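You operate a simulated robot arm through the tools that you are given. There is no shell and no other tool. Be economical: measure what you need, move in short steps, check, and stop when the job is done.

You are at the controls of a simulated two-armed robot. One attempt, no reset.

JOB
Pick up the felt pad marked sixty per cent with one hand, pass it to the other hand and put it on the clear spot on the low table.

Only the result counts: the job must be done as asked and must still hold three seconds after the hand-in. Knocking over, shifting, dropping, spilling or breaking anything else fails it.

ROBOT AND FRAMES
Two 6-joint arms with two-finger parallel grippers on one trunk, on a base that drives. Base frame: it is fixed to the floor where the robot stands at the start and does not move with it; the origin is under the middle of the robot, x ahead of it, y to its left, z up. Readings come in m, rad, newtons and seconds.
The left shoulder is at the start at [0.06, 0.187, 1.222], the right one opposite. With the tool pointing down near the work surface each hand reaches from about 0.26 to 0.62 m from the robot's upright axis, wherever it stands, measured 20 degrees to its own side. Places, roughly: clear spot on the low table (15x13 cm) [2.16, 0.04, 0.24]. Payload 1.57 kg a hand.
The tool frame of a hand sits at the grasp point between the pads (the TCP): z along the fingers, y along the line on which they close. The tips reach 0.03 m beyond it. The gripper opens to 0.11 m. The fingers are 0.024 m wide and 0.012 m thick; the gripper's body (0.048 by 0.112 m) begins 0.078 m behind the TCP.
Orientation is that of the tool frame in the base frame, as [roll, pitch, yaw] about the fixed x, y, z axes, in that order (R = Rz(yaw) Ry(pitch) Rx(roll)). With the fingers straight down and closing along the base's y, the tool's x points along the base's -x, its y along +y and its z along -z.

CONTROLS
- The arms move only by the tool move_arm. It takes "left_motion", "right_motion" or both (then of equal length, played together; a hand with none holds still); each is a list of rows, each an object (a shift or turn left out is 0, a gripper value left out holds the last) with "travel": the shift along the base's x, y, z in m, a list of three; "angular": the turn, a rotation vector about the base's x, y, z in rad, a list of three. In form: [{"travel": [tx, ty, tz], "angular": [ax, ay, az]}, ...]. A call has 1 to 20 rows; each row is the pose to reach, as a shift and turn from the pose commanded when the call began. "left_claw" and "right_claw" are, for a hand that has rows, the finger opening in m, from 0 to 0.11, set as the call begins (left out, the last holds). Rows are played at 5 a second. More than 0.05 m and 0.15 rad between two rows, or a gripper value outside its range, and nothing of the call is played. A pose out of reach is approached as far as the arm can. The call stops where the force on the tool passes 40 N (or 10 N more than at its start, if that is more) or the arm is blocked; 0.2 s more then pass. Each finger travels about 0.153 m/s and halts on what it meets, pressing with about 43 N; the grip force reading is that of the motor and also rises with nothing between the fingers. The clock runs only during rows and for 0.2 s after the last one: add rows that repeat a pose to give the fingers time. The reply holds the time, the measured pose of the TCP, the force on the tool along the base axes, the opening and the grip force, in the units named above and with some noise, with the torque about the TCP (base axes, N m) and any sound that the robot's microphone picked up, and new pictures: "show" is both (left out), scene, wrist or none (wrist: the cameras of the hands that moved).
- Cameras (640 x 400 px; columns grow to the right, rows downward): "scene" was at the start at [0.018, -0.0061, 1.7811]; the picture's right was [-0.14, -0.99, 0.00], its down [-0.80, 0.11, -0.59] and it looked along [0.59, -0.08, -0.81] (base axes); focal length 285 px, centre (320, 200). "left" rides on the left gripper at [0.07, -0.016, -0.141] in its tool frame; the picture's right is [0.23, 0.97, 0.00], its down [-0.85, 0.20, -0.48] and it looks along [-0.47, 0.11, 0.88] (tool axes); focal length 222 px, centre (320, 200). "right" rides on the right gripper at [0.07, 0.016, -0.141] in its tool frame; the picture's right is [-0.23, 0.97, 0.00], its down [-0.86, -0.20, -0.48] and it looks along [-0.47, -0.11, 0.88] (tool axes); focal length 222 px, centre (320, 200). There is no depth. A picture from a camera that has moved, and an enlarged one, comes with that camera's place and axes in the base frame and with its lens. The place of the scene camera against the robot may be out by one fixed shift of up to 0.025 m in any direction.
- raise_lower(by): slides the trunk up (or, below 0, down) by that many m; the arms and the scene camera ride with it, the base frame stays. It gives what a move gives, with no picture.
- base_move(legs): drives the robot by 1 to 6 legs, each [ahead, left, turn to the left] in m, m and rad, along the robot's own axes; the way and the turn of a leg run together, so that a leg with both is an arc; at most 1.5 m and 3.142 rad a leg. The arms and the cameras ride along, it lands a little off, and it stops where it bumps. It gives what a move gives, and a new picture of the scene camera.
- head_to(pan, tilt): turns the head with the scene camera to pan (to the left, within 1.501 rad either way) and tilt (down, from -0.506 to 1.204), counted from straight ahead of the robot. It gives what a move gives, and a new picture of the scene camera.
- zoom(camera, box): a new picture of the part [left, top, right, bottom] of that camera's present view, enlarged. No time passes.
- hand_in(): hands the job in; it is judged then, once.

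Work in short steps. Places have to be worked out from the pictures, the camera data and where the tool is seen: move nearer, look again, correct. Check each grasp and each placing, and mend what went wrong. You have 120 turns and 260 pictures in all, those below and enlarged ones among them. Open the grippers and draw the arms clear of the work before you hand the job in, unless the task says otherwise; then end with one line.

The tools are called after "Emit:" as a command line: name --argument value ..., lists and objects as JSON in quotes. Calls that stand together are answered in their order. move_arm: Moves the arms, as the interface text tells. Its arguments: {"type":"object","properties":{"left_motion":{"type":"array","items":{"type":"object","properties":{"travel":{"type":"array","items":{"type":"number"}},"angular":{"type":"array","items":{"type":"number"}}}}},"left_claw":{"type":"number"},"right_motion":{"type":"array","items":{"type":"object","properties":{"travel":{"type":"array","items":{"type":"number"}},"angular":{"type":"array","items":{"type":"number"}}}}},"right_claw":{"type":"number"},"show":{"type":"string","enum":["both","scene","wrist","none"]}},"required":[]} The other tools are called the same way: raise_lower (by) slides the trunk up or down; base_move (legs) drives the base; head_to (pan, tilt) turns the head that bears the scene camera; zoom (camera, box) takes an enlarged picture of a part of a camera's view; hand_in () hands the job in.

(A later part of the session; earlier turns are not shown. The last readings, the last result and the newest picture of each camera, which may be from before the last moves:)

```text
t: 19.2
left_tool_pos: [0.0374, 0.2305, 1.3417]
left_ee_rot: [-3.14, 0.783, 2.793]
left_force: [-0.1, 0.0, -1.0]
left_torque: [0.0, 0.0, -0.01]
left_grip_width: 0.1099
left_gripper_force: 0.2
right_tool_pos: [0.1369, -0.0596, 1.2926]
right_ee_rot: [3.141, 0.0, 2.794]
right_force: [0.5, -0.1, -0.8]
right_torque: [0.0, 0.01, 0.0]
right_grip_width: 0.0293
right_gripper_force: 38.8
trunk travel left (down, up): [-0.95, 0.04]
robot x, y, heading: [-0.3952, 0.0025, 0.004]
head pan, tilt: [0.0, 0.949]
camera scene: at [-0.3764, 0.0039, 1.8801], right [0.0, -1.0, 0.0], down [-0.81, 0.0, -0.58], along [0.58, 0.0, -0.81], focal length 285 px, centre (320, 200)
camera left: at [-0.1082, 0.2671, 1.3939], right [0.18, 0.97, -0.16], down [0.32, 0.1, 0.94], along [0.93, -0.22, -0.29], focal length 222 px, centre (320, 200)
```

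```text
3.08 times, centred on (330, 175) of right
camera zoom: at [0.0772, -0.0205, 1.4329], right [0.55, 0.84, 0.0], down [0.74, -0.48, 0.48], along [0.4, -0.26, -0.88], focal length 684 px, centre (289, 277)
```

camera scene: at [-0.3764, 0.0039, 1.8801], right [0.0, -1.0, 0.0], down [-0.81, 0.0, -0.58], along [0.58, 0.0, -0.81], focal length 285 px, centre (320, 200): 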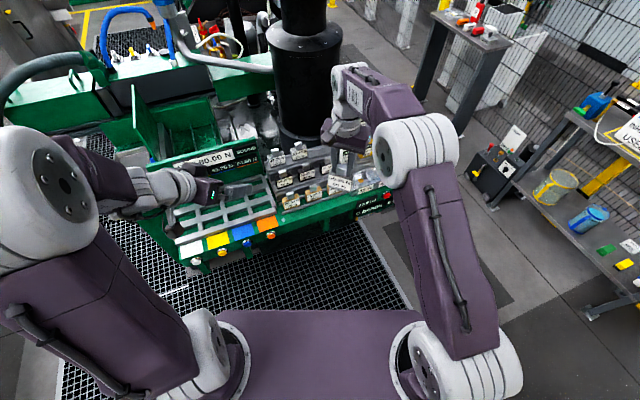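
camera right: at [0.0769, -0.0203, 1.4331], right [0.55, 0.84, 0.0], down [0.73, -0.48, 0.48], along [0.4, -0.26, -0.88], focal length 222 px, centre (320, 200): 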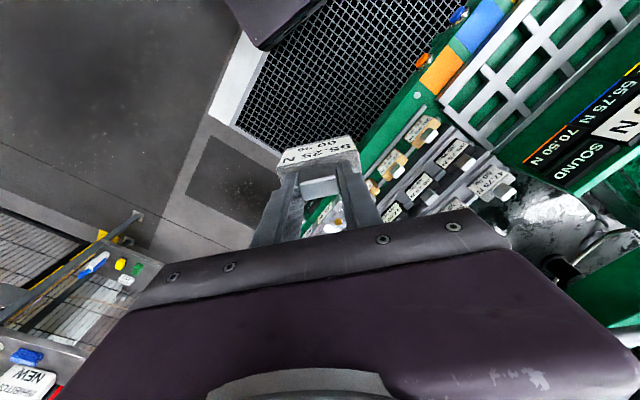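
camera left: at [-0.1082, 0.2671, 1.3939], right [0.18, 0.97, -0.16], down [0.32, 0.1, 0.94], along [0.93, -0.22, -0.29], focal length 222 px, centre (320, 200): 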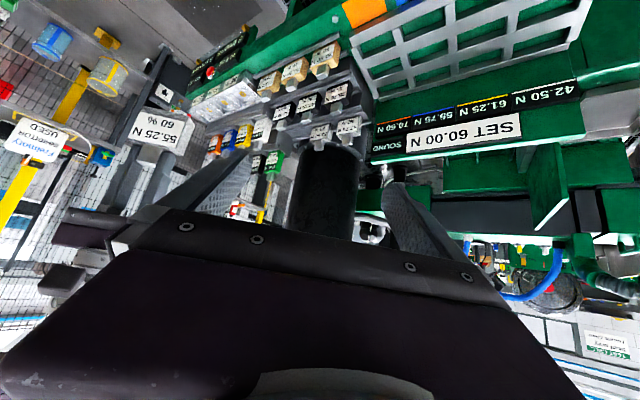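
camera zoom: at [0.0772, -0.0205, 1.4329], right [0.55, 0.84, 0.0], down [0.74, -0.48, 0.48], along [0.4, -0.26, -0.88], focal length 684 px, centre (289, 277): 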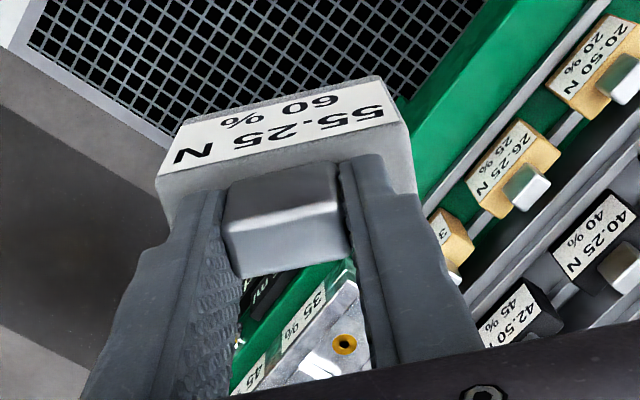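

Block spans z≈1.209–1.262 with centre at right TCP's xy. I tilt the left hand a bit more (50°) and move to a standoff 0.14 m back along its approach axis.

Emit:
move_arm --left_motion '[{"travel": [0, -0.045, 0], "angular": [-0.015, -0.041, 0]}, {"travel": [0, -0.09, -0.002], "angular": [-0.03, -0.082, 0]}, {"travel": [0, -0.135, -0.004], "angular": [-0.03, -0.082, 0]}, {"travel": [0, -0.18, -0.006], "angular": [-0.03, -0.082, 0]}, {"travel": [-0.001, -0.22, -0.008], "angular": [-0.03, -0.082, 0]}, {"travel": [-0.0015, -0.2535, -0.0095], "angular": [-0.03, -0.082, 0]}, {"travel": [-0.0015, -0.2535, -0.0095], "angular": [-0.03, -0.082, 0]}]' --left_claw 0.1

Emit:
zoom --camera "right" --box '[200, 60, 500, 240]'

```text
t: 20.8
left_tool_pos: [0.0425, 0.0778, 1.3375]
left_ee_rot: [-3.135, 0.87, 2.792]
left_force: [0.3, 0.0, 0.0]
left_torque: [0.0, -0.02, 0.01]
left_grip_width: 0.0999
left_gripper_force: 0.1
left hand out of reach, approached as far as the arm can: row 2, 3, 4, 5, 6, 7
right_tool_pos: [0.1366, -0.06, 1.2935]
right_ee_rot: [3.142, 0.0, 2.793]
right_force: [0.6, 1.0, -0.8]
right_torque: [0.02, 0.0, 0.02]
right_grip_width: 0.0292
right_gripper_force: 38.9
trunk travel left (down, up): [-0.95, 0.04]
robot x, y, heading: [-0.3932, 0.0001, 0.001]
head pan, tilt: [0.0, 0.949]
camera scene: at [-0.3768, 0.0033, 1.8801], right [0.0, -1.0, 0.0], down [-0.81, 0.0, -0.58], along [0.58, 0.0, -0.81], focal length 285 px, centre (320, 200)
camera left: at [-0.1043, 0.1163, 1.3763], right [0.2, 0.96, -0.18], down [0.24, 0.13, 0.96], along [0.95, -0.23, -0.21], focal length 222 px, centre (320, 200)
```

scene: 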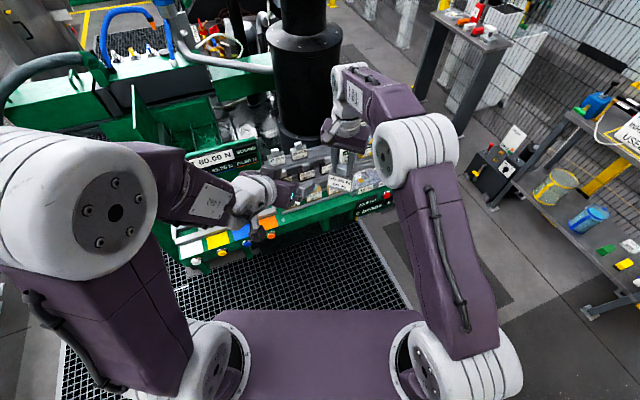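
left: 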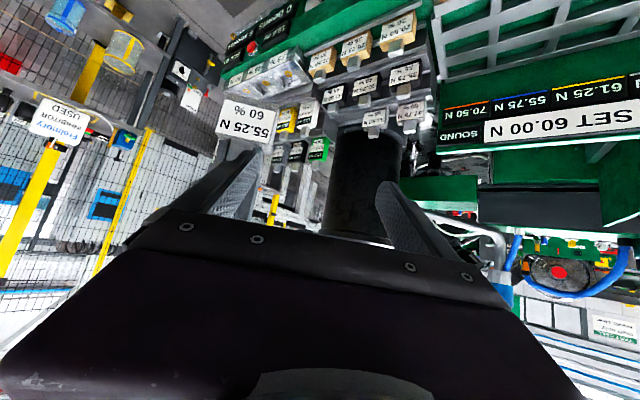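

```text
2.13 times, centred on (350, 150) of right
camera zoom: at [0.0769, -0.021, 1.433], right [0.55, 0.84, 0.0], down [0.74, -0.48, 0.48], along [0.4, -0.26, -0.88], focal length 474 px, centre (256, 307)
```

zoom: 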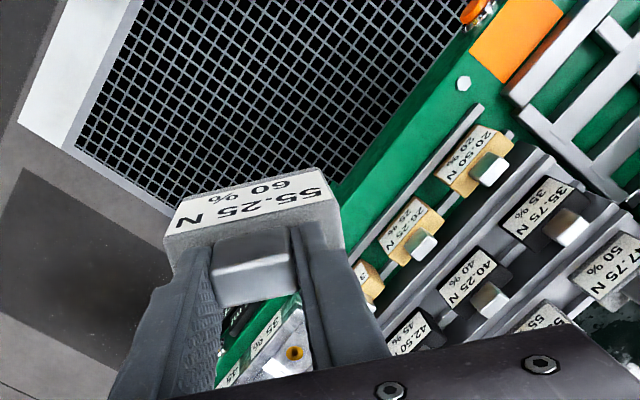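

The left arm cannot reach that far right. I bring the pad to it instead: right hand +0.03 x, +0.11 y.

Emit:
move_arm --right_motion '[{"travel": [0.015, 0.03, 0]}, {"travel": [0.03, 0.06, 0]}, {"travel": [0.035, 0.09, 0]}, {"travel": [0.035, 0.11, 0]}, {"travel": [0.035, 0.11, 0]}]'

Emit:
zoom --camera "left" --box '[180, 60, 500, 260]'

```text
t: 22.0
left_tool_pos: [0.0449, 0.0792, 1.3377]
left_ee_rot: [-3.137, 0.871, 2.795]
left_force: [0.7, 0.3, -0.5]
left_torque: [0.0, 0.02, 0.02]
left_grip_width: 0.1001
left_gripper_force: 0.1
right_tool_pos: [0.1481, 0.0332, 1.2866]
right_ee_rot: [3.14, -0.001, 2.793]
right_force: [0.1, 0.7, -1.2]
right_torque: [0.03, -0.02, 0.03]
right_grip_width: 0.0291
right_gripper_force: 38.4
right hand out of reach, approached as far as the arm can: row 2, 3, 4, 5
trunk travel left (down, up): [-0.95, 0.04]
robot x, y, heading: [-0.3995, 0.0024, 0.004]
head pan, tilt: [0.0, 0.949]
camera scene: at [-0.3753, 0.0038, 1.8801], right [0.0, -1.0, 0.0], down [-0.81, 0.0, -0.58], along [0.58, 0.0, -0.81], focal length 285 px, centre (320, 200)
camera right: at [0.0893, 0.0719, 1.4268], right [0.55, 0.84, 0.0], down [0.74, -0.48, 0.48], along [0.4, -0.26, -0.88], focal length 222 px, centre (320, 200)
```

scene: 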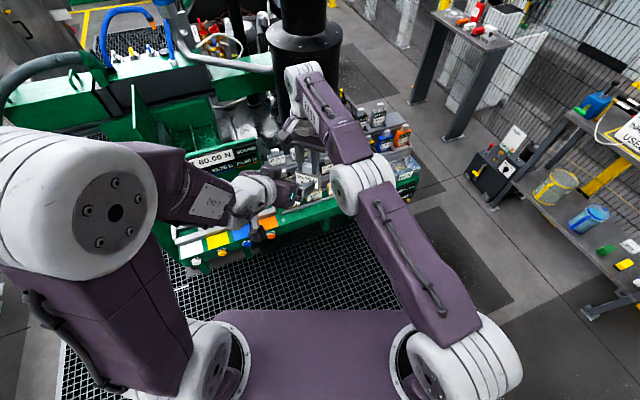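
right: 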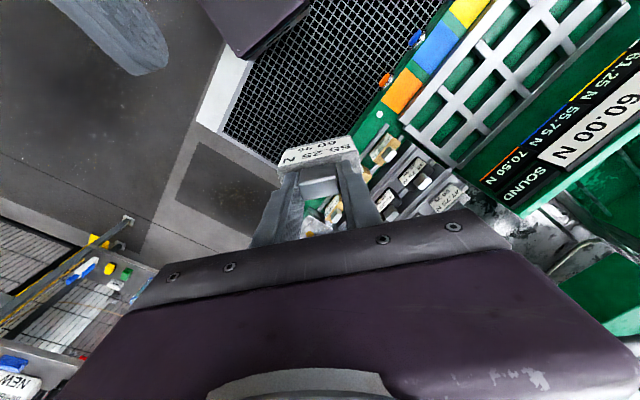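

```text
2.00 times, centred on (340, 160) of left
camera zoom: at [-0.1031, 0.1166, 1.376], right [0.2, 0.96, -0.18], down [0.24, 0.13, 0.96], along [0.95, -0.23, -0.21], focal length 444 px, centre (280, 280)
```

zoom: 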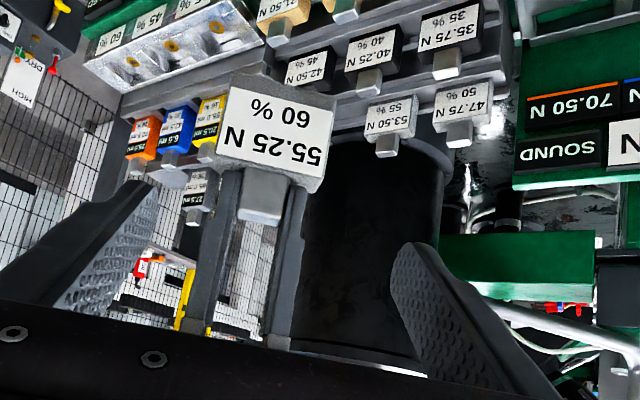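

The pad now sits almost on the left hand's approach axis. First I test what reference the left command uses with a small safe sideways move.

Emit:
move_arm --left_motion '[{"travel": [0, 0.01, 0]}, {"travel": [0, 0.02, 0]}, {"travel": [0, 0.02, 0]}]' --right_motion '[{"travel": [0, 0, 0.002]}, {"travel": [0, 0, 0.004]}, {"travel": [0, 0, 0.004]}]' --show "none"

```text
t: 22.8
left_tool_pos: [0.0467, 0.0969, 1.3375]
left_ee_rot: [-3.139, 0.871, 2.794]
left_force: [0.4, -0.9, 0.2]
left_torque: [0.04, -0.02, 0.01]
left_grip_width: 0.0999
left_gripper_force: 0.0
left hand out of reach, approached as far as the arm can: row 2
right_tool_pos: [0.1477, 0.0313, 1.2905]
right_ee_rot: [3.141, 0.002, 2.793]
right_force: [-0.2, 0.0, -0.9]
right_torque: [0.03, 0.01, 0.0]
right_grip_width: 0.0291
right_gripper_force: 38.2
trunk travel left (down, up): [-0.95, 0.04]
robot x, y, heading: [-0.3974, 0.0018, -0.001]
head pan, tilt: [0.0, 0.949]
```

The reference is the reached pose. I advance the left hand to a 7.5 cm standoff on the approach axis.

Emit:
move_arm --left_motion '[{"travel": [0.016, -0.015, -0.016]}, {"travel": [0.032, -0.03, -0.033]}, {"travel": [0.047, -0.045, -0.049]}, {"travel": [0.047, -0.045, -0.049]}]'

Emit:
zoom --camera "left" --box '[180, 40, 500, 240]'

Emit:
zoom --camera "right" --box '[160, 40, 480, 240]'

Emit:
zoom --camera "scene" --box '[220, 130, 360, 220]'

```text
t: 23.8
left_tool_pos: [0.096, 0.0742, 1.2902]
left_ee_rot: [-3.134, 0.871, 2.788]
left_force: [-0.5, 0.3, -0.7]
left_torque: [-0.01, -0.01, 0.01]
left_grip_width: 0.1002
left_gripper_force: 0.2
left hand out of reach, approached as far as the arm can: row 2, 3, 4
right_tool_pos: [0.1462, 0.0315, 1.2913]
right_ee_rot: [3.141, -0.001, 2.792]
right_force: [0.4, -0.1, -1.3]
right_torque: [0.02, -0.06, -0.01]
right_grip_width: 0.0294
right_gripper_force: 39.0
trunk travel left (down, up): [-0.95, 0.04]
robot x, y, heading: [-0.3959, 0.0012, -0.0]
head pan, tilt: [0.0, 0.949]
camera scene: at [-0.3778, 0.0039, 1.8801], right [0.0, -1.0, 0.0], down [-0.81, 0.0, -0.58], along [0.58, 0.0, -0.81], focal length 285 px, centre (320, 200)
camera left: at [-0.0524, 0.1141, 1.3277], right [0.2, 0.96, -0.18], down [0.24, 0.13, 0.96], along [0.95, -0.24, -0.21], focal length 222 px, centre (320, 200)
```

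scene: 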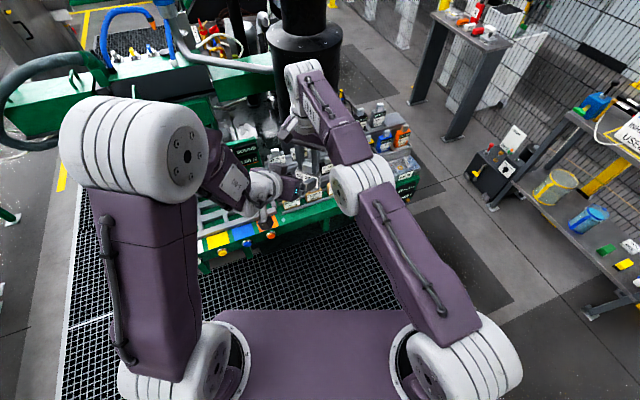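
left: 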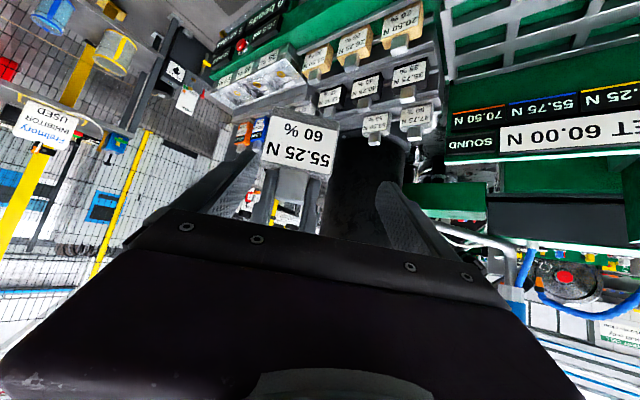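

```text
2.00 times, centred on (340, 140) of left
camera zoom: at [-0.0524, 0.1141, 1.3277], right [0.2, 0.96, -0.18], down [0.24, 0.13, 0.96], along [0.95, -0.24, -0.21], focal length 444 px, centre (280, 320)
```

zoom: 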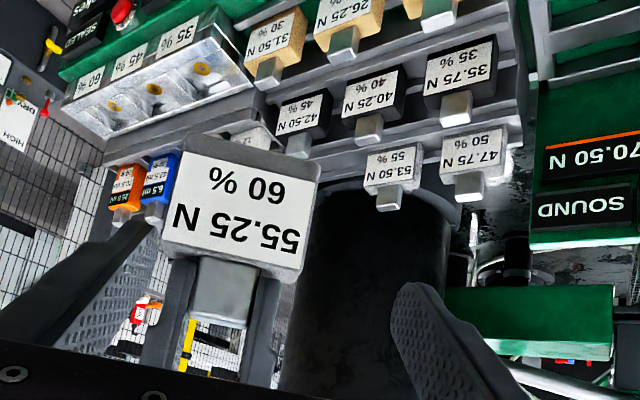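

```text
2.00 times, centred on (320, 140) of right
camera zoom: at [0.0866, 0.0715, 1.432], right [0.55, 0.84, 0.0], down [0.74, -0.48, 0.48], along [0.4, -0.26, -0.88], focal length 444 px, centre (320, 320)
```

zoom: 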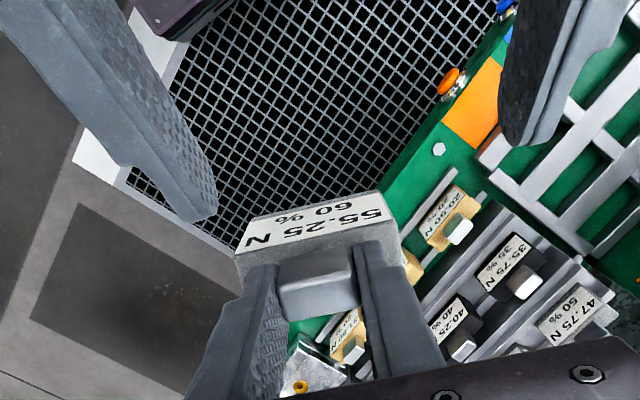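

```text
4.44 times, centred on (290, 175) of scene
camera zoom: at [-0.3778, 0.0039, 1.8801], right [0.0, -1.0, 0.0], down [-0.81, 0.0, -0.58], along [0.58, 0.0, -0.81], focal length 1265 px, centre (453, 311)
```

zoom: 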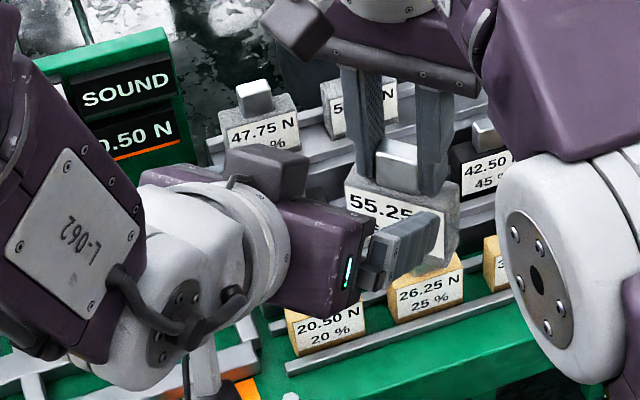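

The left arm stops about 2–3 cm short sideways. I retreat it and turn both hands 0.35 rad back to straight, where the left wrist sits farther from its shoulder.

Emit:
move_arm --left_motion '[{"travel": [-0.036, 0.013, 0.032]}, {"travel": [-0.06, 0.03, 0.045], "angular": [0, 0, 0.12]}, {"travel": [-0.06, 0.03, 0.045], "angular": [0, 0, 0.24]}, {"travel": [-0.06, 0.03, 0.045], "angular": [0, 0, 0.35]}, {"travel": [-0.06, 0.03, 0.045], "angular": [0, 0, 0.35]}]' --right_motion '[{"travel": [0, 0, 0]}, {"travel": [0, 0, 0], "angular": [0, 0, 0.12]}, {"travel": [0, -0.01, 0], "angular": [0, 0, 0.24]}, {"travel": [0, -0.02, 0], "angular": [0, 0, 0.35]}, {"travel": [0, -0.02, 0], "angular": [0, 0, 0.35]}]' --show "none"

Emit:
move_arm --left_motion '[{"travel": [0, -0.03, 0]}, {"travel": [0, -0.06, 0]}, {"travel": [0, -0.09, 0]}, {"travel": [0, -0.09, 0]}]'

```text
t: 25.0
left_tool_pos: [0.0603, 0.2207, 1.3261]
left_ee_rot: [-3.137, 0.874, -3.138]
left_force: [-0.4, -0.1, -0.1]
left_torque: [0.02, 0.0, 0.01]
left_grip_width: 0.0998
left_gripper_force: 0.0
left hand out of reach, approached as far as the arm can: row 2, 3, 4, 5
right_tool_pos: [0.1489, 0.0143, 1.2933]
right_ee_rot: [-3.141, 0.0, -3.138]
right_force: [-1.3, 0.0, -2.4]
right_torque: [-0.02, -0.04, -0.03]
right_grip_width: 0.0288
right_gripper_force: 38.4
right hand out of reach, approached as far as the arm can: row 4, 5
trunk travel left (down, up): [-0.95, 0.04]
robot x, y, heading: [-0.3967, 0.0005, -0.004]
head pan, tilt: [0.0, 0.949]
```

```text
t: 26.0
left_tool_pos: [0.0633, 0.2198, 1.3252]
left_ee_rot: [-3.138, 0.872, -3.14]
left_force: [-0.7, 0.3, -0.6]
left_torque: [-0.02, 0.0, 0.03]
left_grip_width: 0.1
left_gripper_force: 0.1
left hand out of reach, approached as far as the arm can: row 1, 2, 3, 4
right_tool_pos: [0.1526, 0.0138, 1.2915]
right_ee_rot: [-3.14, -0.005, -3.14]
right_force: [-0.3, 0.5, -0.6]
right_torque: [-0.05, -0.01, 0.01]
right_grip_width: 0.0291
right_gripper_force: 38.8
trunk travel left (down, up): [-0.95, 0.04]
robot x, y, heading: [-0.3975, 0.0011, 0.005]
head pan, tilt: [0.0, 0.949]
camera scene: at [-0.376, 0.0038, 1.8801], right [0.0, -1.0, 0.0], down [-0.81, 0.0, -0.58], along [0.58, 0.0, -0.81], focal length 285 px, centre (320, 200)
camera left: at [-0.0885, 0.2049, 1.3637], right [-0.15, 0.97, -0.18], down [0.18, 0.2, 0.96], along [0.97, 0.11, -0.21], focal length 222 px, centre (320, 200)
```

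scene: 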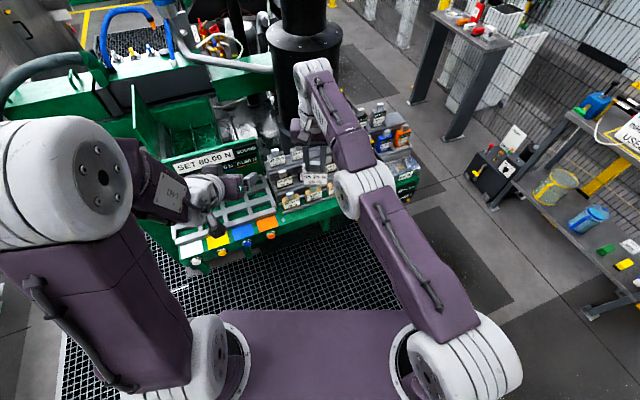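
left: 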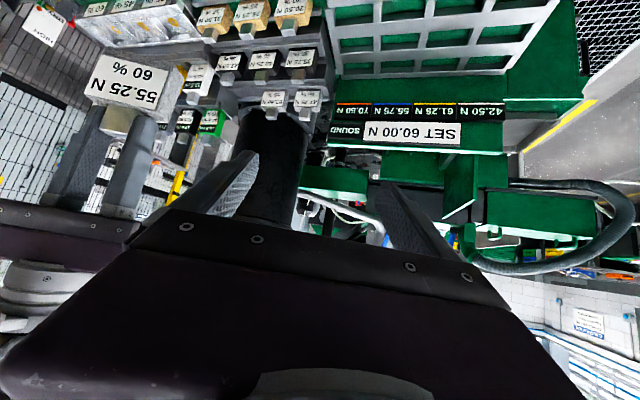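

The left hand needs to point more inward (heading about 34° right) to reach the middle. I turn both by −0.6 rad, bring the pad to y≈0, and move the left hand to a 14 cm standoff.

Emit:
move_arm --left_motion '[{"angular": [0, 0, -0.12]}, {"angular": [0, 0, -0.24]}, {"angular": [0, 0, -0.36]}, {"travel": [-0.005, -0.04, 0.002], "angular": [0, 0, -0.48]}, {"travel": [-0.01, -0.08, 0.004], "angular": [0, 0, -0.6]}, {"travel": [-0.015, -0.12, 0.006], "angular": [0, 0, -0.6]}, {"travel": [-0.02, -0.159, 0.006], "angular": [0, 0, -0.6]}, {"travel": [-0.02, -0.159, 0.006], "angular": [0, 0, -0.6]}]' --right_motion '[{"travel": [-0.01, -0.008, 0], "angular": [0, 0, -0.12]}, {"travel": [-0.02, -0.015, 0], "angular": [0, 0, -0.24]}, {"travel": [-0.02, -0.015, 0], "angular": [0, 0, -0.36]}, {"travel": [-0.02, -0.015, 0], "angular": [0, 0, -0.48]}, {"travel": [-0.02, -0.015, 0], "angular": [0, 0, -0.6]}, {"travel": [-0.02, -0.015, 0], "angular": [0, 0, -0.6]}, {"travel": [-0.02, -0.015, 0], "angular": [0, 0, -0.6]}, {"travel": [-0.02, -0.015, 0], "angular": [0, 0, -0.6]}]'

```text
t: 27.8
left_tool_pos: [0.0457, 0.0586, 1.3258]
left_ee_rot: [-3.14, 0.872, 2.543]
left_force: [0.1, -0.3, 0.3]
left_torque: [0.01, -0.02, 0.02]
left_grip_width: 0.0998
left_gripper_force: 0.1
right_tool_pos: [0.1529, 0.0088, 1.2965]
right_ee_rot: [-3.137, -0.001, 2.542]
right_force: [0.1, 1.3, -1.0]
right_torque: [0.0, 0.03, 0.0]
right_grip_width: 0.0291
right_gripper_force: 38.9
right hand out of reach, approached as far as the arm can: row 1, 2, 3, 4, 5, 6, 7, 8
trunk travel left (down, up): [-0.95, 0.04]
robot x, y, heading: [-0.3958, -0.0015, 0.0]
head pan, tilt: [0.0, 0.949]
camera scene: at [-0.3765, 0.0042, 1.8801], right [0.0, -1.0, 0.0], down [-0.81, 0.0, -0.58], along [0.58, 0.0, -0.81], focal length 285 px, centre (320, 200)
camera right: at [0.1049, 0.0607, 1.4369], right [0.74, 0.68, 0.0], down [0.59, -0.65, 0.48], along [0.32, -0.35, -0.88], focal length 222 px, centre (320, 200)
camera left: at [-0.089, 0.1326, 1.3638], right [0.43, 0.89, -0.18], down [0.26, 0.06, 0.96], along [0.86, -0.46, -0.21], focal length 222 px, centre (320, 200)
```

scene: 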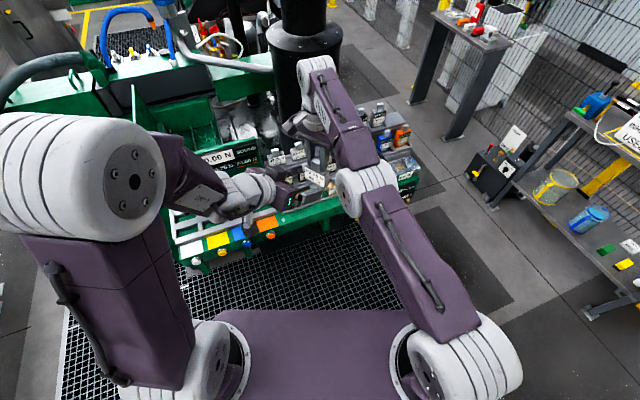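
right: 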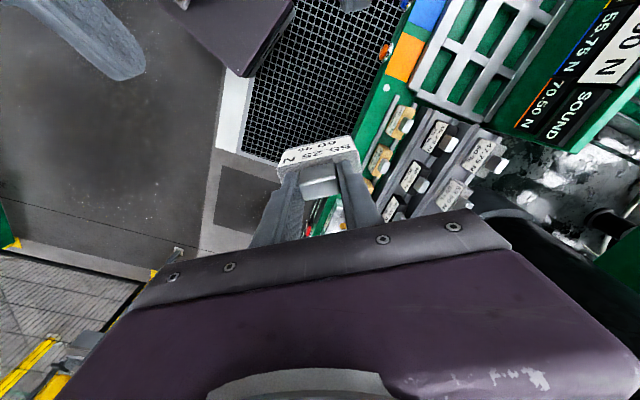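
left: 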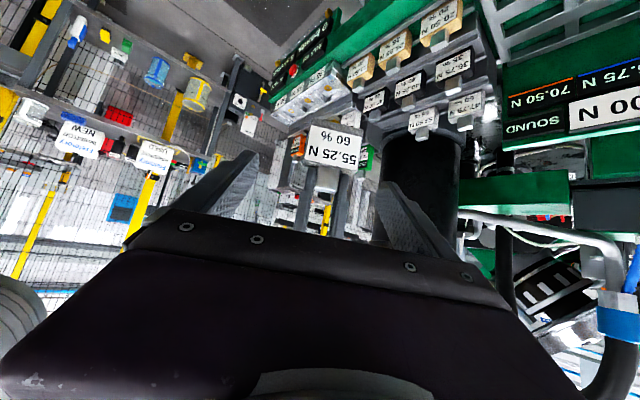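

Left reached its standoff with matching yaw. The pad is at (0.153, 0.009); I advance the left hand to 7 cm short on the axis.

Emit:
move_arm --left_motion '[{"travel": [0.0185, 0.0106, 0.011]}, {"travel": [0.04, -0.005, -0.011]}, {"travel": [0.063, -0.019, -0.034]}, {"travel": [0.063, -0.019, -0.034]}]'

Emit:
zoom --camera "right" --box '[160, 40, 480, 240]'

Emit:
zoom --camera "left" --box '[180, 40, 500, 240]'

Emit:
zoom --camera "scene" --box '[240, 120, 380, 220]'

```text
t: 28.8
left_tool_pos: [0.1069, 0.0414, 1.2906]
left_ee_rot: [-3.14, 0.875, 2.543]
left_force: [-0.1, 0.1, 0.4]
left_torque: [0.0, 0.01, 0.03]
left_grip_width: 0.0997
left_gripper_force: 0.0
right_tool_pos: [0.1517, 0.0076, 1.2967]
right_ee_rot: [-3.141, 0.0, 2.542]
right_force: [0.3, -0.9, -0.4]
right_torque: [0.0, -0.04, -0.01]
right_grip_width: 0.0291
right_gripper_force: 38.6
trunk travel left (down, up): [-0.95, 0.04]
robot x, y, heading: [-0.3952, 0.0005, 0.002]
head pan, tilt: [0.0, 0.949]
camera scene: at [-0.378, 0.0045, 1.8801], right [0.0, -1.0, 0.0], down [-0.81, 0.0, -0.58], along [0.58, 0.0, -0.81], focal length 285 px, centre (320, 200)
camera left: at [-0.0264, 0.1153, 1.3286], right [0.43, 0.89, -0.17], down [0.26, 0.06, 0.96], along [0.86, -0.46, -0.21], focal length 222 px, centre (320, 200)
```

scene: 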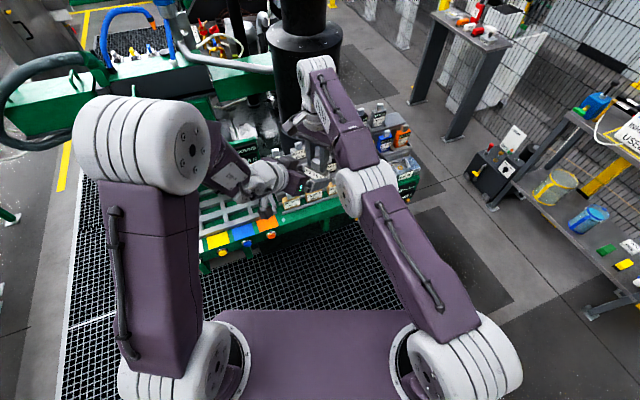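
left: 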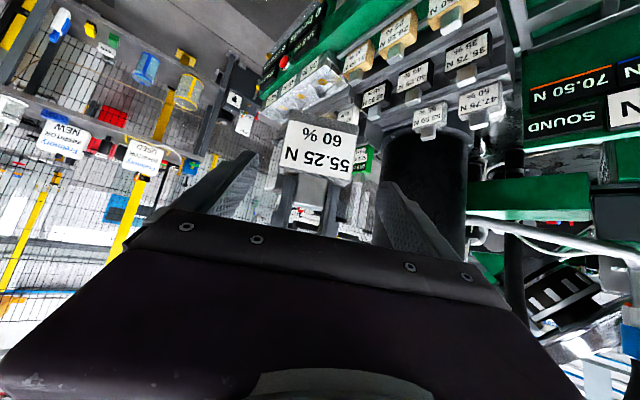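

```text
2.00 times, centred on (320, 140) of right
camera zoom: at [0.1037, 0.0609, 1.4374], right [0.74, 0.68, 0.0], down [0.59, -0.65, 0.48], along [0.32, -0.35, -0.88], focal length 444 px, centre (320, 320)
```

zoom: 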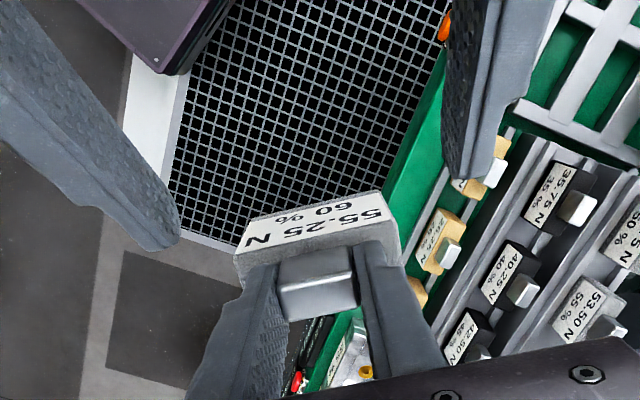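

```text
2.00 times, centred on (340, 140) of left
camera zoom: at [-0.0264, 0.1153, 1.3286], right [0.43, 0.89, -0.17], down [0.26, 0.06, 0.96], along [0.86, -0.46, -0.21], focal length 444 px, centre (280, 320)
```

zoom: 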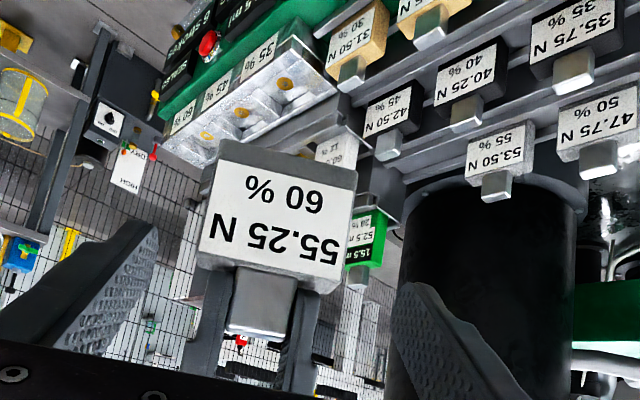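

```text
4.00 times, centred on (310, 170) of scene
camera zoom: at [-0.378, 0.0045, 1.8801], right [0.0, -1.0, 0.0], down [-0.81, 0.0, -0.58], along [0.58, 0.0, -0.81], focal length 1139 px, centre (360, 320)
```

zoom: 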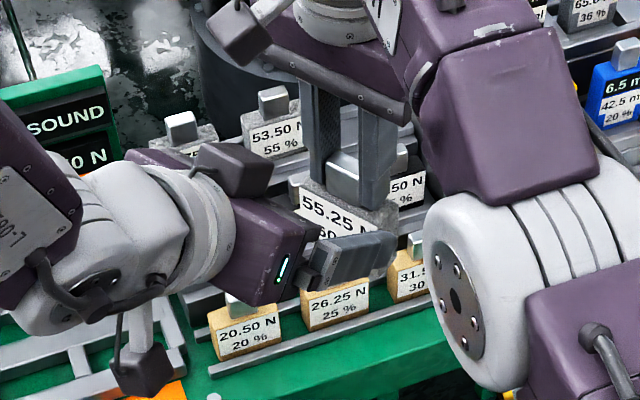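

Pad is centred between the left fingers. I advance to the grasp point (z≈1.243) without closing yet.

Emit:
move_arm --left_motion '[{"travel": [0.015, -0.011, -0.016]}, {"travel": [0.03, -0.022, -0.032]}, {"travel": [0.045, -0.0335, -0.0475]}, {"travel": [0.045, -0.0335, -0.0475]}]'

Emit:
zoom --camera "right" --box '[160, 40, 480, 240]'

Emit:
zoom --camera "left" --box '[200, 40, 460, 240]'

Emit:
zoom --camera "scene" --box '[270, 130, 360, 200]'

```text
t: 29.8
left_tool_pos: [0.1543, 0.0081, 1.2425]
left_ee_rot: [-3.14, 0.873, 2.542]
left_force: [0.3, 1.2, 0.3]
left_torque: [0.04, -0.04, 0.02]
left_grip_width: 0.0999
left_gripper_force: 0.1
right_tool_pos: [0.153, 0.0075, 1.296]
right_ee_rot: [-3.137, -0.002, 2.542]
right_force: [-0.5, -0.3, -0.8]
right_torque: [0.0, 0.01, -0.03]
right_grip_width: 0.0291
right_gripper_force: 38.8
trunk travel left (down, up): [-0.95, 0.04]
robot x, y, heading: [-0.3933, 0.0014, 0.004]
head pan, tilt: [0.0, 0.949]
camera scene: at [-0.3768, 0.004, 1.8801], right [0.0, -1.0, 0.0], down [-0.81, 0.0, -0.58], along [0.58, 0.0, -0.81], focal length 285 px, centre (320, 200)
camera left: at [0.0191, 0.0817, 1.2804], right [0.43, 0.89, -0.17], down [0.26, 0.06, 0.96], along [0.86, -0.46, -0.21], focal length 222 px, centre (320, 200)
```

scene: 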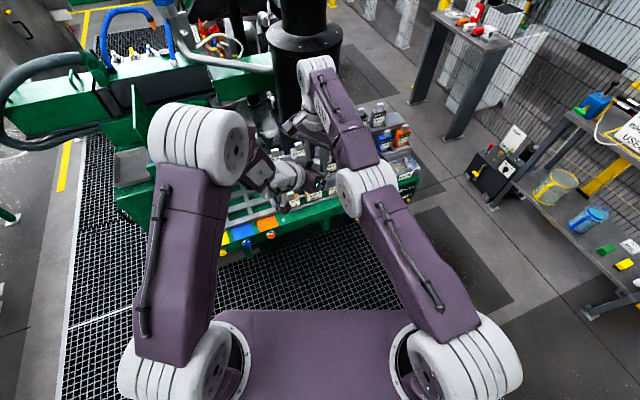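
left: 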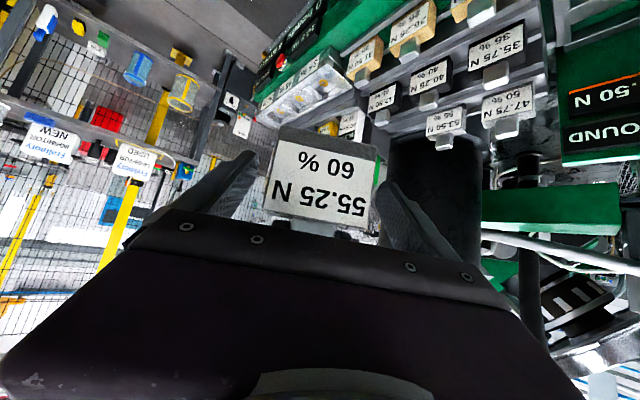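

```text
2.00 times, centred on (320, 140) of right
camera zoom: at [0.1047, 0.0605, 1.437], right [0.74, 0.68, 0.0], down [0.6, -0.65, 0.48], along [0.32, -0.35, -0.88], focal length 444 px, centre (320, 320)
```

zoom: 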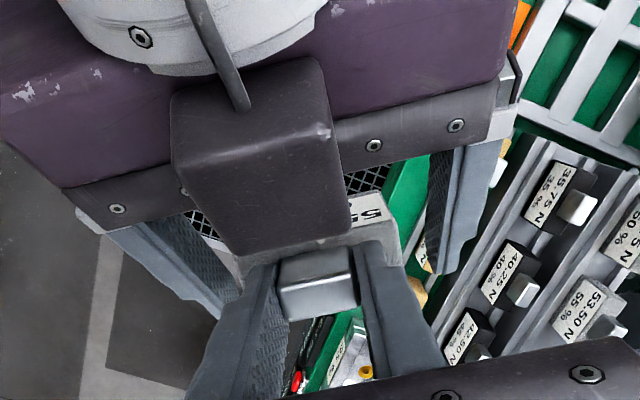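

```text
2.00 times, centred on (330, 140) of left
camera zoom: at [0.0191, 0.0817, 1.2804], right [0.43, 0.89, -0.17], down [0.26, 0.06, 0.96], along [0.86, -0.46, -0.21], focal length 444 px, centre (300, 320)
```

zoom: 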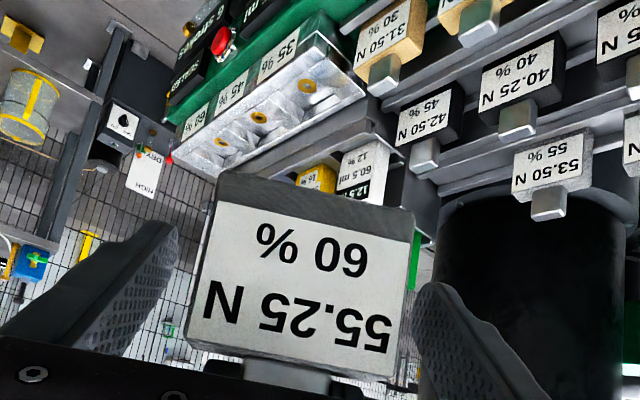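

```text
5.71 times, centred on (315, 165) of scene
camera zoom: at [-0.3768, 0.004, 1.8801], right [0.0, -1.0, 0.0], down [-0.81, 0.0, -0.58], along [0.58, 0.0, -0.81], focal length 1627 px, centre (349, 400)
```

zoom: 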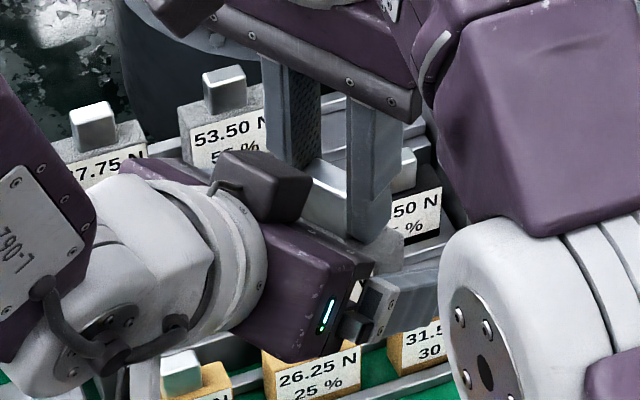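

The left hand straddles the pad ends without contact. I close the left gripper while the right still holds.

Emit:
move_arm --left_motion '[{}, {}, {}, {}]' --left_claw 0.0 --show "none"

Emit:
zoom --camera "left" --box '[200, 40, 460, 240]'

Emit:
zoom --camera "right" --box '[160, 40, 480, 240]'

```text
t: 30.8
left_tool_pos: [0.1534, 0.0075, 1.2416]
left_ee_rot: [-3.139, 0.872, 2.541]
left_force: [-5.8, -8.5, 0.3]
left_torque: [0.28, -0.18, 0.0]
left_grip_width: 0.0694
left_gripper_force: 42.9
right_tool_pos: [0.1529, 0.0088, 1.2951]
right_ee_rot: [-3.14, 0.0, 2.543]
right_force: [5.4, 8.1, -1.0]
right_torque: [0.23, -0.14, -0.06]
right_grip_width: 0.0291
right_gripper_force: 38.3
trunk travel left (down, up): [-0.95, 0.04]
robot x, y, heading: [-0.3968, -0.0, 0.005]
head pan, tilt: [0.0, 0.949]
```

```text
2.00 times, centred on (330, 140) of left
camera zoom: at [0.0188, 0.0815, 1.2805], right [0.43, 0.89, -0.17], down [0.26, 0.06, 0.96], along [0.86, -0.46, -0.21], focal length 444 px, centre (300, 320)
```

zoom: 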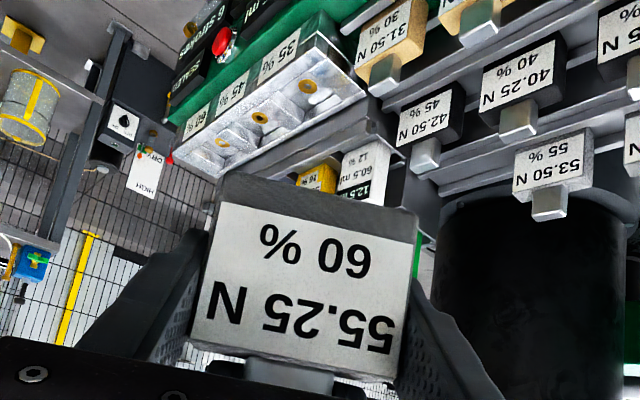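

```text
2.00 times, centred on (320, 140) of right
camera zoom: at [0.1046, 0.0608, 1.4372], right [0.74, 0.68, 0.0], down [0.59, -0.65, 0.48], along [0.32, -0.35, -0.88], focal length 444 px, centre (320, 320)
```

zoom: 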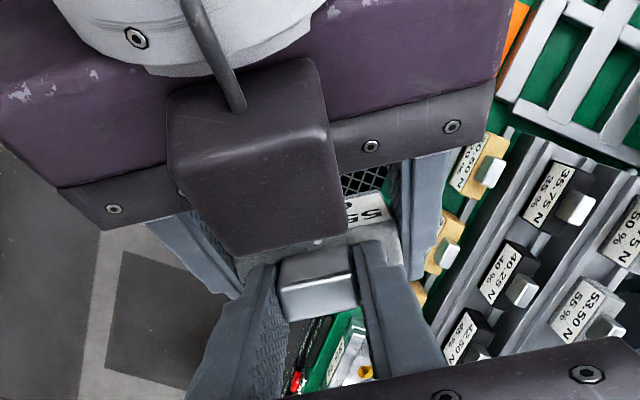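

Left grip firm at 69 mm. I open the right gripper only slightly (40 mm) so as not to touch the left fingers, then raise it.

Emit:
move_arm --right_motion '[{}, {}, {}]' --right_claw 0.041 --show "none"

Emit:
zoom --camera "right" --box '[160, 40, 480, 240]'

```text
t: 31.6
left_tool_pos: [0.154, 0.008, 1.2422]
left_ee_rot: [-3.14, 0.874, 2.544]
left_force: [0.7, 0.2, 0.1]
left_torque: [0.0, -0.03, -0.04]
left_grip_width: 0.0695
left_gripper_force: 42.9
right_tool_pos: [0.1526, 0.0068, 1.2969]
right_ee_rot: [-3.139, -0.002, 2.544]
right_force: [-0.1, -0.1, -0.1]
right_torque: [0.01, 0.0, 0.01]
right_grip_width: 0.0409
right_gripper_force: 0.1
trunk travel left (down, up): [-0.95, 0.04]
robot x, y, heading: [-0.3936, 0.0001, -0.003]
head pan, tilt: [0.0, 0.949]
```

```text
2.00 times, centred on (320, 140) of right
camera zoom: at [0.1047, 0.0604, 1.437], right [0.74, 0.68, 0.0], down [0.6, -0.65, 0.48], along [0.32, -0.35, -0.88], focal length 444 px, centre (320, 320)
```

zoom: 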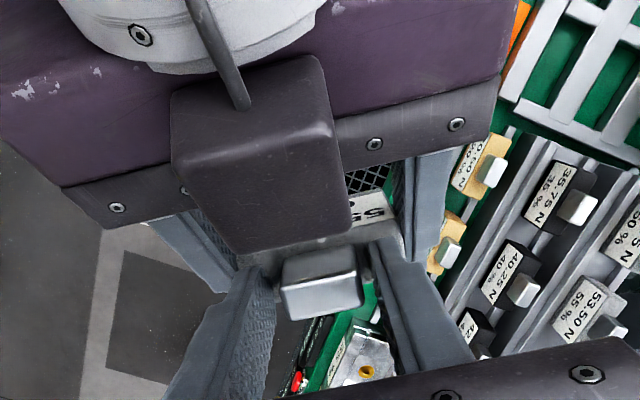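

Released cleanly. The right arm is near its outer limit, so I lower the left hand straight down to clear the knob from the right fingers.

Emit:
move_arm --left_motion '[{"travel": [0, 0, -0.015]}, {"travel": [0, 0, -0.035]}, {"travel": [0, 0, -0.06]}, {"travel": [0, 0, -0.09]}, {"travel": [0, 0, -0.09]}]'

Emit:
zoom --camera "scene" --box '[240, 120, 380, 220]'

```text
t: 32.8
left_tool_pos: [0.1535, 0.0099, 1.1514]
left_ee_rot: [-3.134, 0.871, 2.547]
left_force: [-0.1, 0.3, 0.5]
left_torque: [-0.04, -0.03, 0.01]
left_grip_width: 0.0693
left_gripper_force: 42.7
right_tool_pos: [0.1524, 0.0075, 1.2963]
right_ee_rot: [-3.138, -0.001, 2.542]
right_force: [-0.3, 1.5, 0.7]
right_torque: [0.03, 0.05, -0.02]
right_grip_width: 0.041
right_gripper_force: 0.0
trunk travel left (down, up): [-0.95, 0.04]
robot x, y, heading: [-0.3953, -0.0003, 0.002]
head pan, tilt: [0.0, 0.949]
camera scene: at [-0.3768, 0.0041, 1.8801], right [0.0, -1.0, 0.0], down [-0.81, 0.0, -0.58], along [0.58, 0.0, -0.81], focal length 285 px, centre (320, 200)
camera left: at [0.0195, 0.0845, 1.1904], right [0.43, 0.89, -0.18], down [0.27, 0.06, 0.96], along [0.86, -0.46, -0.21], focal length 222 px, centre (320, 200)
```

scene: 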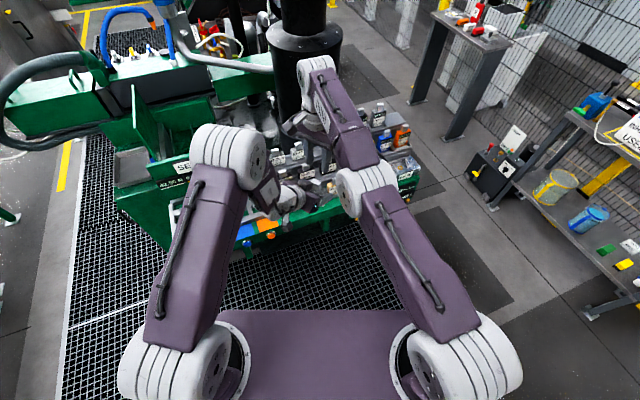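
left: 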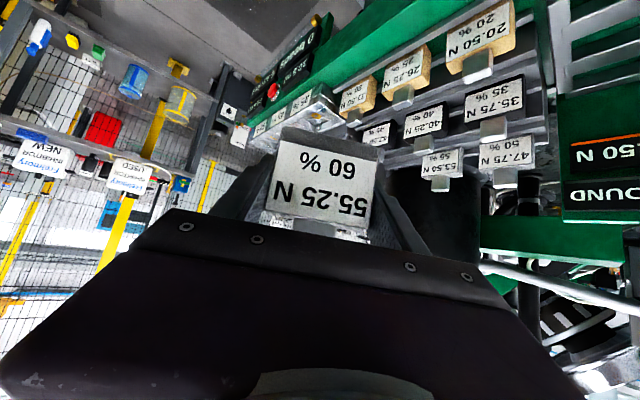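

```text
4.00 times, centred on (310, 170) of scene
camera zoom: at [-0.3768, 0.0041, 1.8801], right [0.0, -1.0, 0.0], down [-0.81, 0.0, -0.58], along [0.58, 0.0, -0.81], focal length 1139 px, centre (360, 320)
```

zoom: 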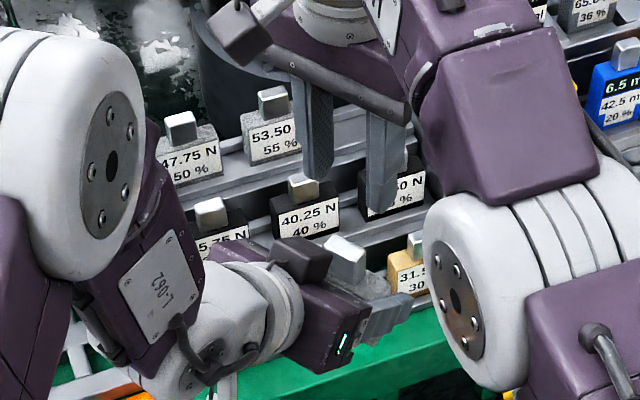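

Hand-over done; the left holds the pad. I withdraw the right hand to its own side and pull the left one in for driving.

Emit:
move_arm --right_motion '[{"travel": [-0.01, -0.04, 0], "angular": [0, 0, 0.12]}, {"travel": [-0.02, -0.08, 0], "angular": [0, 0, 0.24]}, {"travel": [-0.04, -0.12, 0], "angular": [0, 0, 0.36]}, {"travel": [-0.07, -0.16, 0], "angular": [0, 0, 0.48]}, {"travel": [-0.1, -0.2, 0], "angular": [0, 0, 0.6]}, {"travel": [-0.12, -0.23, 0], "angular": [0, 0, 0.6]}, {"travel": [-0.12, -0.23, 0], "angular": [0, 0, 0.6]}]' --left_motion '[{}, {}, {"travel": [-0.02, 0.04, 0.0]}, {"travel": [-0.03, 0.08, 0.0]}, {"travel": [-0.04, 0.11, 0.0]}, {"travel": [-0.04, 0.13, 0.0]}, {"travel": [-0.04, 0.13, 0.0]}]' --show "scene"

Emit:
head_to --pan -1.0 --tilt 0.5

```text
t: 34.4
left_tool_pos: [0.124, 0.1414, 1.1618]
left_ee_rot: [-3.132, 0.869, 2.548]
left_force: [-0.1, -0.9, 0.3]
left_torque: [-0.02, -0.02, 0.01]
left_grip_width: 0.0692
left_gripper_force: 43.0
left hand out of reach, approached as far as the arm can: row 3, 4, 5, 6, 7
right_tool_pos: [0.1443, -0.2261, 1.3907]
right_ee_rot: [3.138, -0.055, -3.14]
right_force: [-0.7, 0.4, 0.0]
right_torque: [0.01, -0.04, 0.04]
right_grip_width: 0.041
right_gripper_force: 0.2
right hand out of reach, approached as far as the arm can: row 1, 2, 3, 4, 5, 6, 7
trunk travel left (down, up): [-0.95, 0.04]
robot x, y, heading: [-0.3954, 0.0013, 0.001]
head pan, tilt: [0.0, 0.949]
camera scene: at [-0.3784, 0.0035, 1.8801], right [0.0, -1.0, 0.0], down [-0.81, 0.0, -0.58], along [0.58, 0.0, -0.81], focal length 285 px, centre (320, 200)
```

scene: 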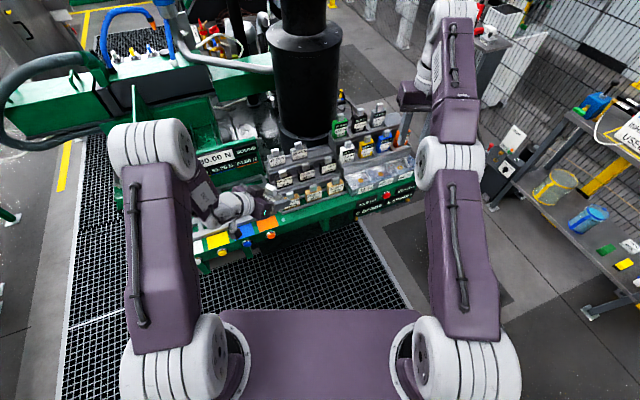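

```text
t: 35.6
left_tool_pos: [0.1237, 0.1406, 1.1616]
left_ee_rot: [-3.132, 0.869, 2.547]
left_force: [0.8, 0.0, 0.0]
left_torque: [-0.01, 0.01, -0.01]
left_grip_width: 0.0695
left_gripper_force: 43.2
right_tool_pos: [0.1449, -0.2263, 1.3905]
right_ee_rot: [3.137, -0.055, -3.14]
right_force: [0.1, -0.4, -0.5]
right_torque: [0.0, -0.01, 0.01]
right_grip_width: 0.041
right_gripper_force: 0.1
trunk travel left (down, up): [-0.95, 0.04]
robot x, y, heading: [-0.3999, -0.0021, 0.005]
head pan, tilt: [-1.0, 0.499]
camera scene: at [-0.4005, -0.0726, 1.9176], right [-0.84, -0.54, 0.0], down [-0.26, 0.4, -0.88], along [0.48, -0.74, -0.48], focal length 285 px, centre (320, 200)
```

scene: 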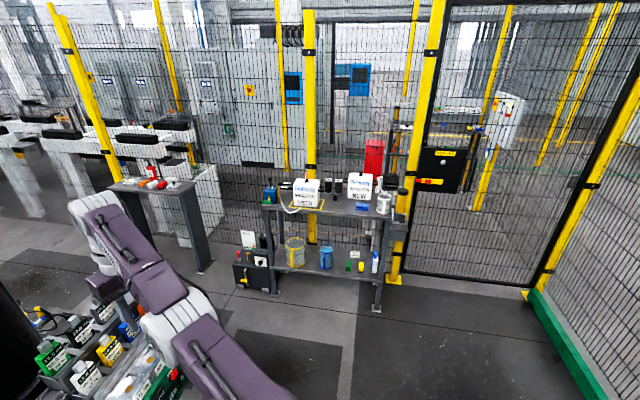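

The right arm is stretched out; I pull it in and lower it for driving.

Emit:
move_arm --right_motion '[{"travel": [-0.03, 0, -0.03]}, {"travel": [-0.06, 0, -0.06]}, {"travel": [-0.1, 0, -0.09]}, {"travel": [-0.14, 0, -0.12]}, {"travel": [-0.18, 0, -0.14]}, {"travel": [-0.18, 0, -0.14]}]' --show "none"

Emit:
head_to --pan -0.35 --tilt 0.7

```text
t: 37.0
left_tool_pos: [0.1251, 0.1411, 1.1608]
left_ee_rot: [-3.13, 0.869, 2.548]
left_force: [0.0, 0.4, -0.4]
left_torque: [0.02, 0.0, -0.05]
left_grip_width: 0.0695
left_gripper_force: 42.6
right_tool_pos: [0.1457, -0.2252, 1.3917]
right_ee_rot: [3.137, -0.057, -3.14]
right_force: [-0.4, -0.1, -0.4]
right_torque: [0.01, 0.02, -0.05]
right_grip_width: 0.0409
right_gripper_force: 0.0
right hand out of reach, approached as far as the arm can: row 1, 2, 3, 4, 5, 6
trunk travel left (down, up): [-0.95, 0.04]
robot x, y, heading: [-0.3954, -0.0029, 0.003]
head pan, tilt: [-1.0, 0.499]
```

```text
t: 38.1
left_tool_pos: [0.1254, 0.1417, 1.1619]
left_ee_rot: [-3.132, 0.869, 2.548]
left_force: [-0.3, 0.2, -0.1]
left_torque: [-0.01, 0.0, 0.03]
left_grip_width: 0.0694
left_gripper_force: 43.4
right_tool_pos: [0.1453, -0.2255, 1.3908]
right_ee_rot: [3.136, -0.058, -3.139]
right_force: [0.4, 0.3, 0.6]
right_torque: [0.03, 0.05, 0.01]
right_grip_width: 0.0411
right_gripper_force: 0.1
trunk travel left (down, up): [-0.95, 0.04]
robot x, y, heading: [-0.3972, -0.0018, -0.0]
head pan, tilt: [-0.351, 0.7]
camera scene: at [-0.3698, -0.0253, 1.8999], right [-0.34, -0.94, 0.0], down [-0.6, 0.22, -0.77], along [0.72, -0.26, -0.64], focal length 285 px, centre (320, 200)
```

scene: 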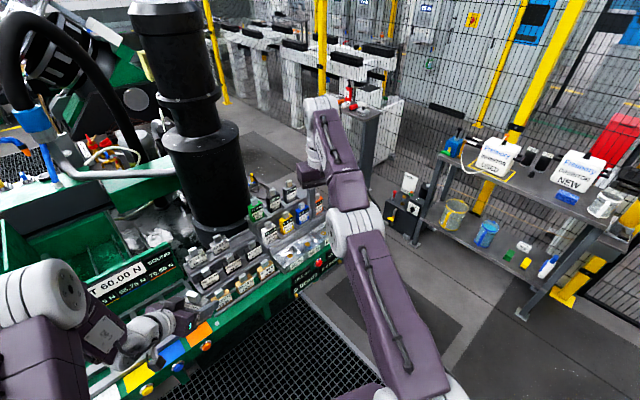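

The right arm sits at a stretched singularity; I try moving it straight down with a slight turn to unlock it.

Emit:
move_arm --right_motion '[{"travel": [0, 0, -0.03]}, {"travel": [0, 0, -0.06]}, {"travel": [0, 0, -0.09]}, {"travel": [0, 0, -0.12]}, {"travel": [0, 0, -0.12]}]' --show "none"

Emit:
move_arm --right_motion '[{"travel": [0, 0, 0], "angular": [0, 0.1, 0]}, {"travel": [0, 0, 0], "angular": [0, 0.2, 0]}, {"travel": [0, 0, 0], "angular": [0, 0.3, 0]}, {"travel": [0, 0, 0], "angular": [0, 0.4, 0]}, {"travel": [0, 0, 0], "angular": [0, 0.4, 0]}]' --show "none"

```text
t: 39.3
left_tool_pos: [0.1255, 0.1416, 1.1614]
left_ee_rot: [-3.13, 0.869, 2.548]
left_force: [-0.4, 1.3, -0.1]
left_torque: [0.0, -0.01, -0.03]
left_grip_width: 0.0693
left_gripper_force: 43.5
right_tool_pos: [0.145, -0.2252, 1.39]
right_ee_rot: [3.137, -0.057, -3.139]
right_force: [0.4, -0.2, -0.9]
right_torque: [0.0, -0.05, -0.01]
right_grip_width: 0.041
right_gripper_force: 0.1
right hand out of reach, approached as far as the arm can: row 1, 2, 3, 4, 5
trunk travel left (down, up): [-0.95, 0.04]
robot x, y, heading: [-0.3947, -0.0033, 0.002]
head pan, tilt: [-0.351, 0.7]
```

```text
t: 40.5
left_tool_pos: [0.1239, 0.1427, 1.1607]
left_ee_rot: [-3.13, 0.871, 2.549]
left_force: [0.5, -0.3, -0.4]
left_torque: [0.02, 0.0, 0.0]
left_grip_width: 0.0691
left_gripper_force: 43.0
right_tool_pos: [0.0664, -0.2201, 1.3618]
right_ee_rot: [3.138, -0.456, -3.14]
right_force: [-0.1, 0.6, 0.6]
right_torque: [0.02, 0.03, 0.02]
right_grip_width: 0.0409
right_gripper_force: 0.2
right hand out of reach, approached as far as the arm can: row 1, 2, 3, 4, 5
trunk travel left (down, up): [-0.95, 0.04]
robot x, y, heading: [-0.3963, -0.0007, 0.001]
head pan, tilt: [-0.351, 0.7]
```

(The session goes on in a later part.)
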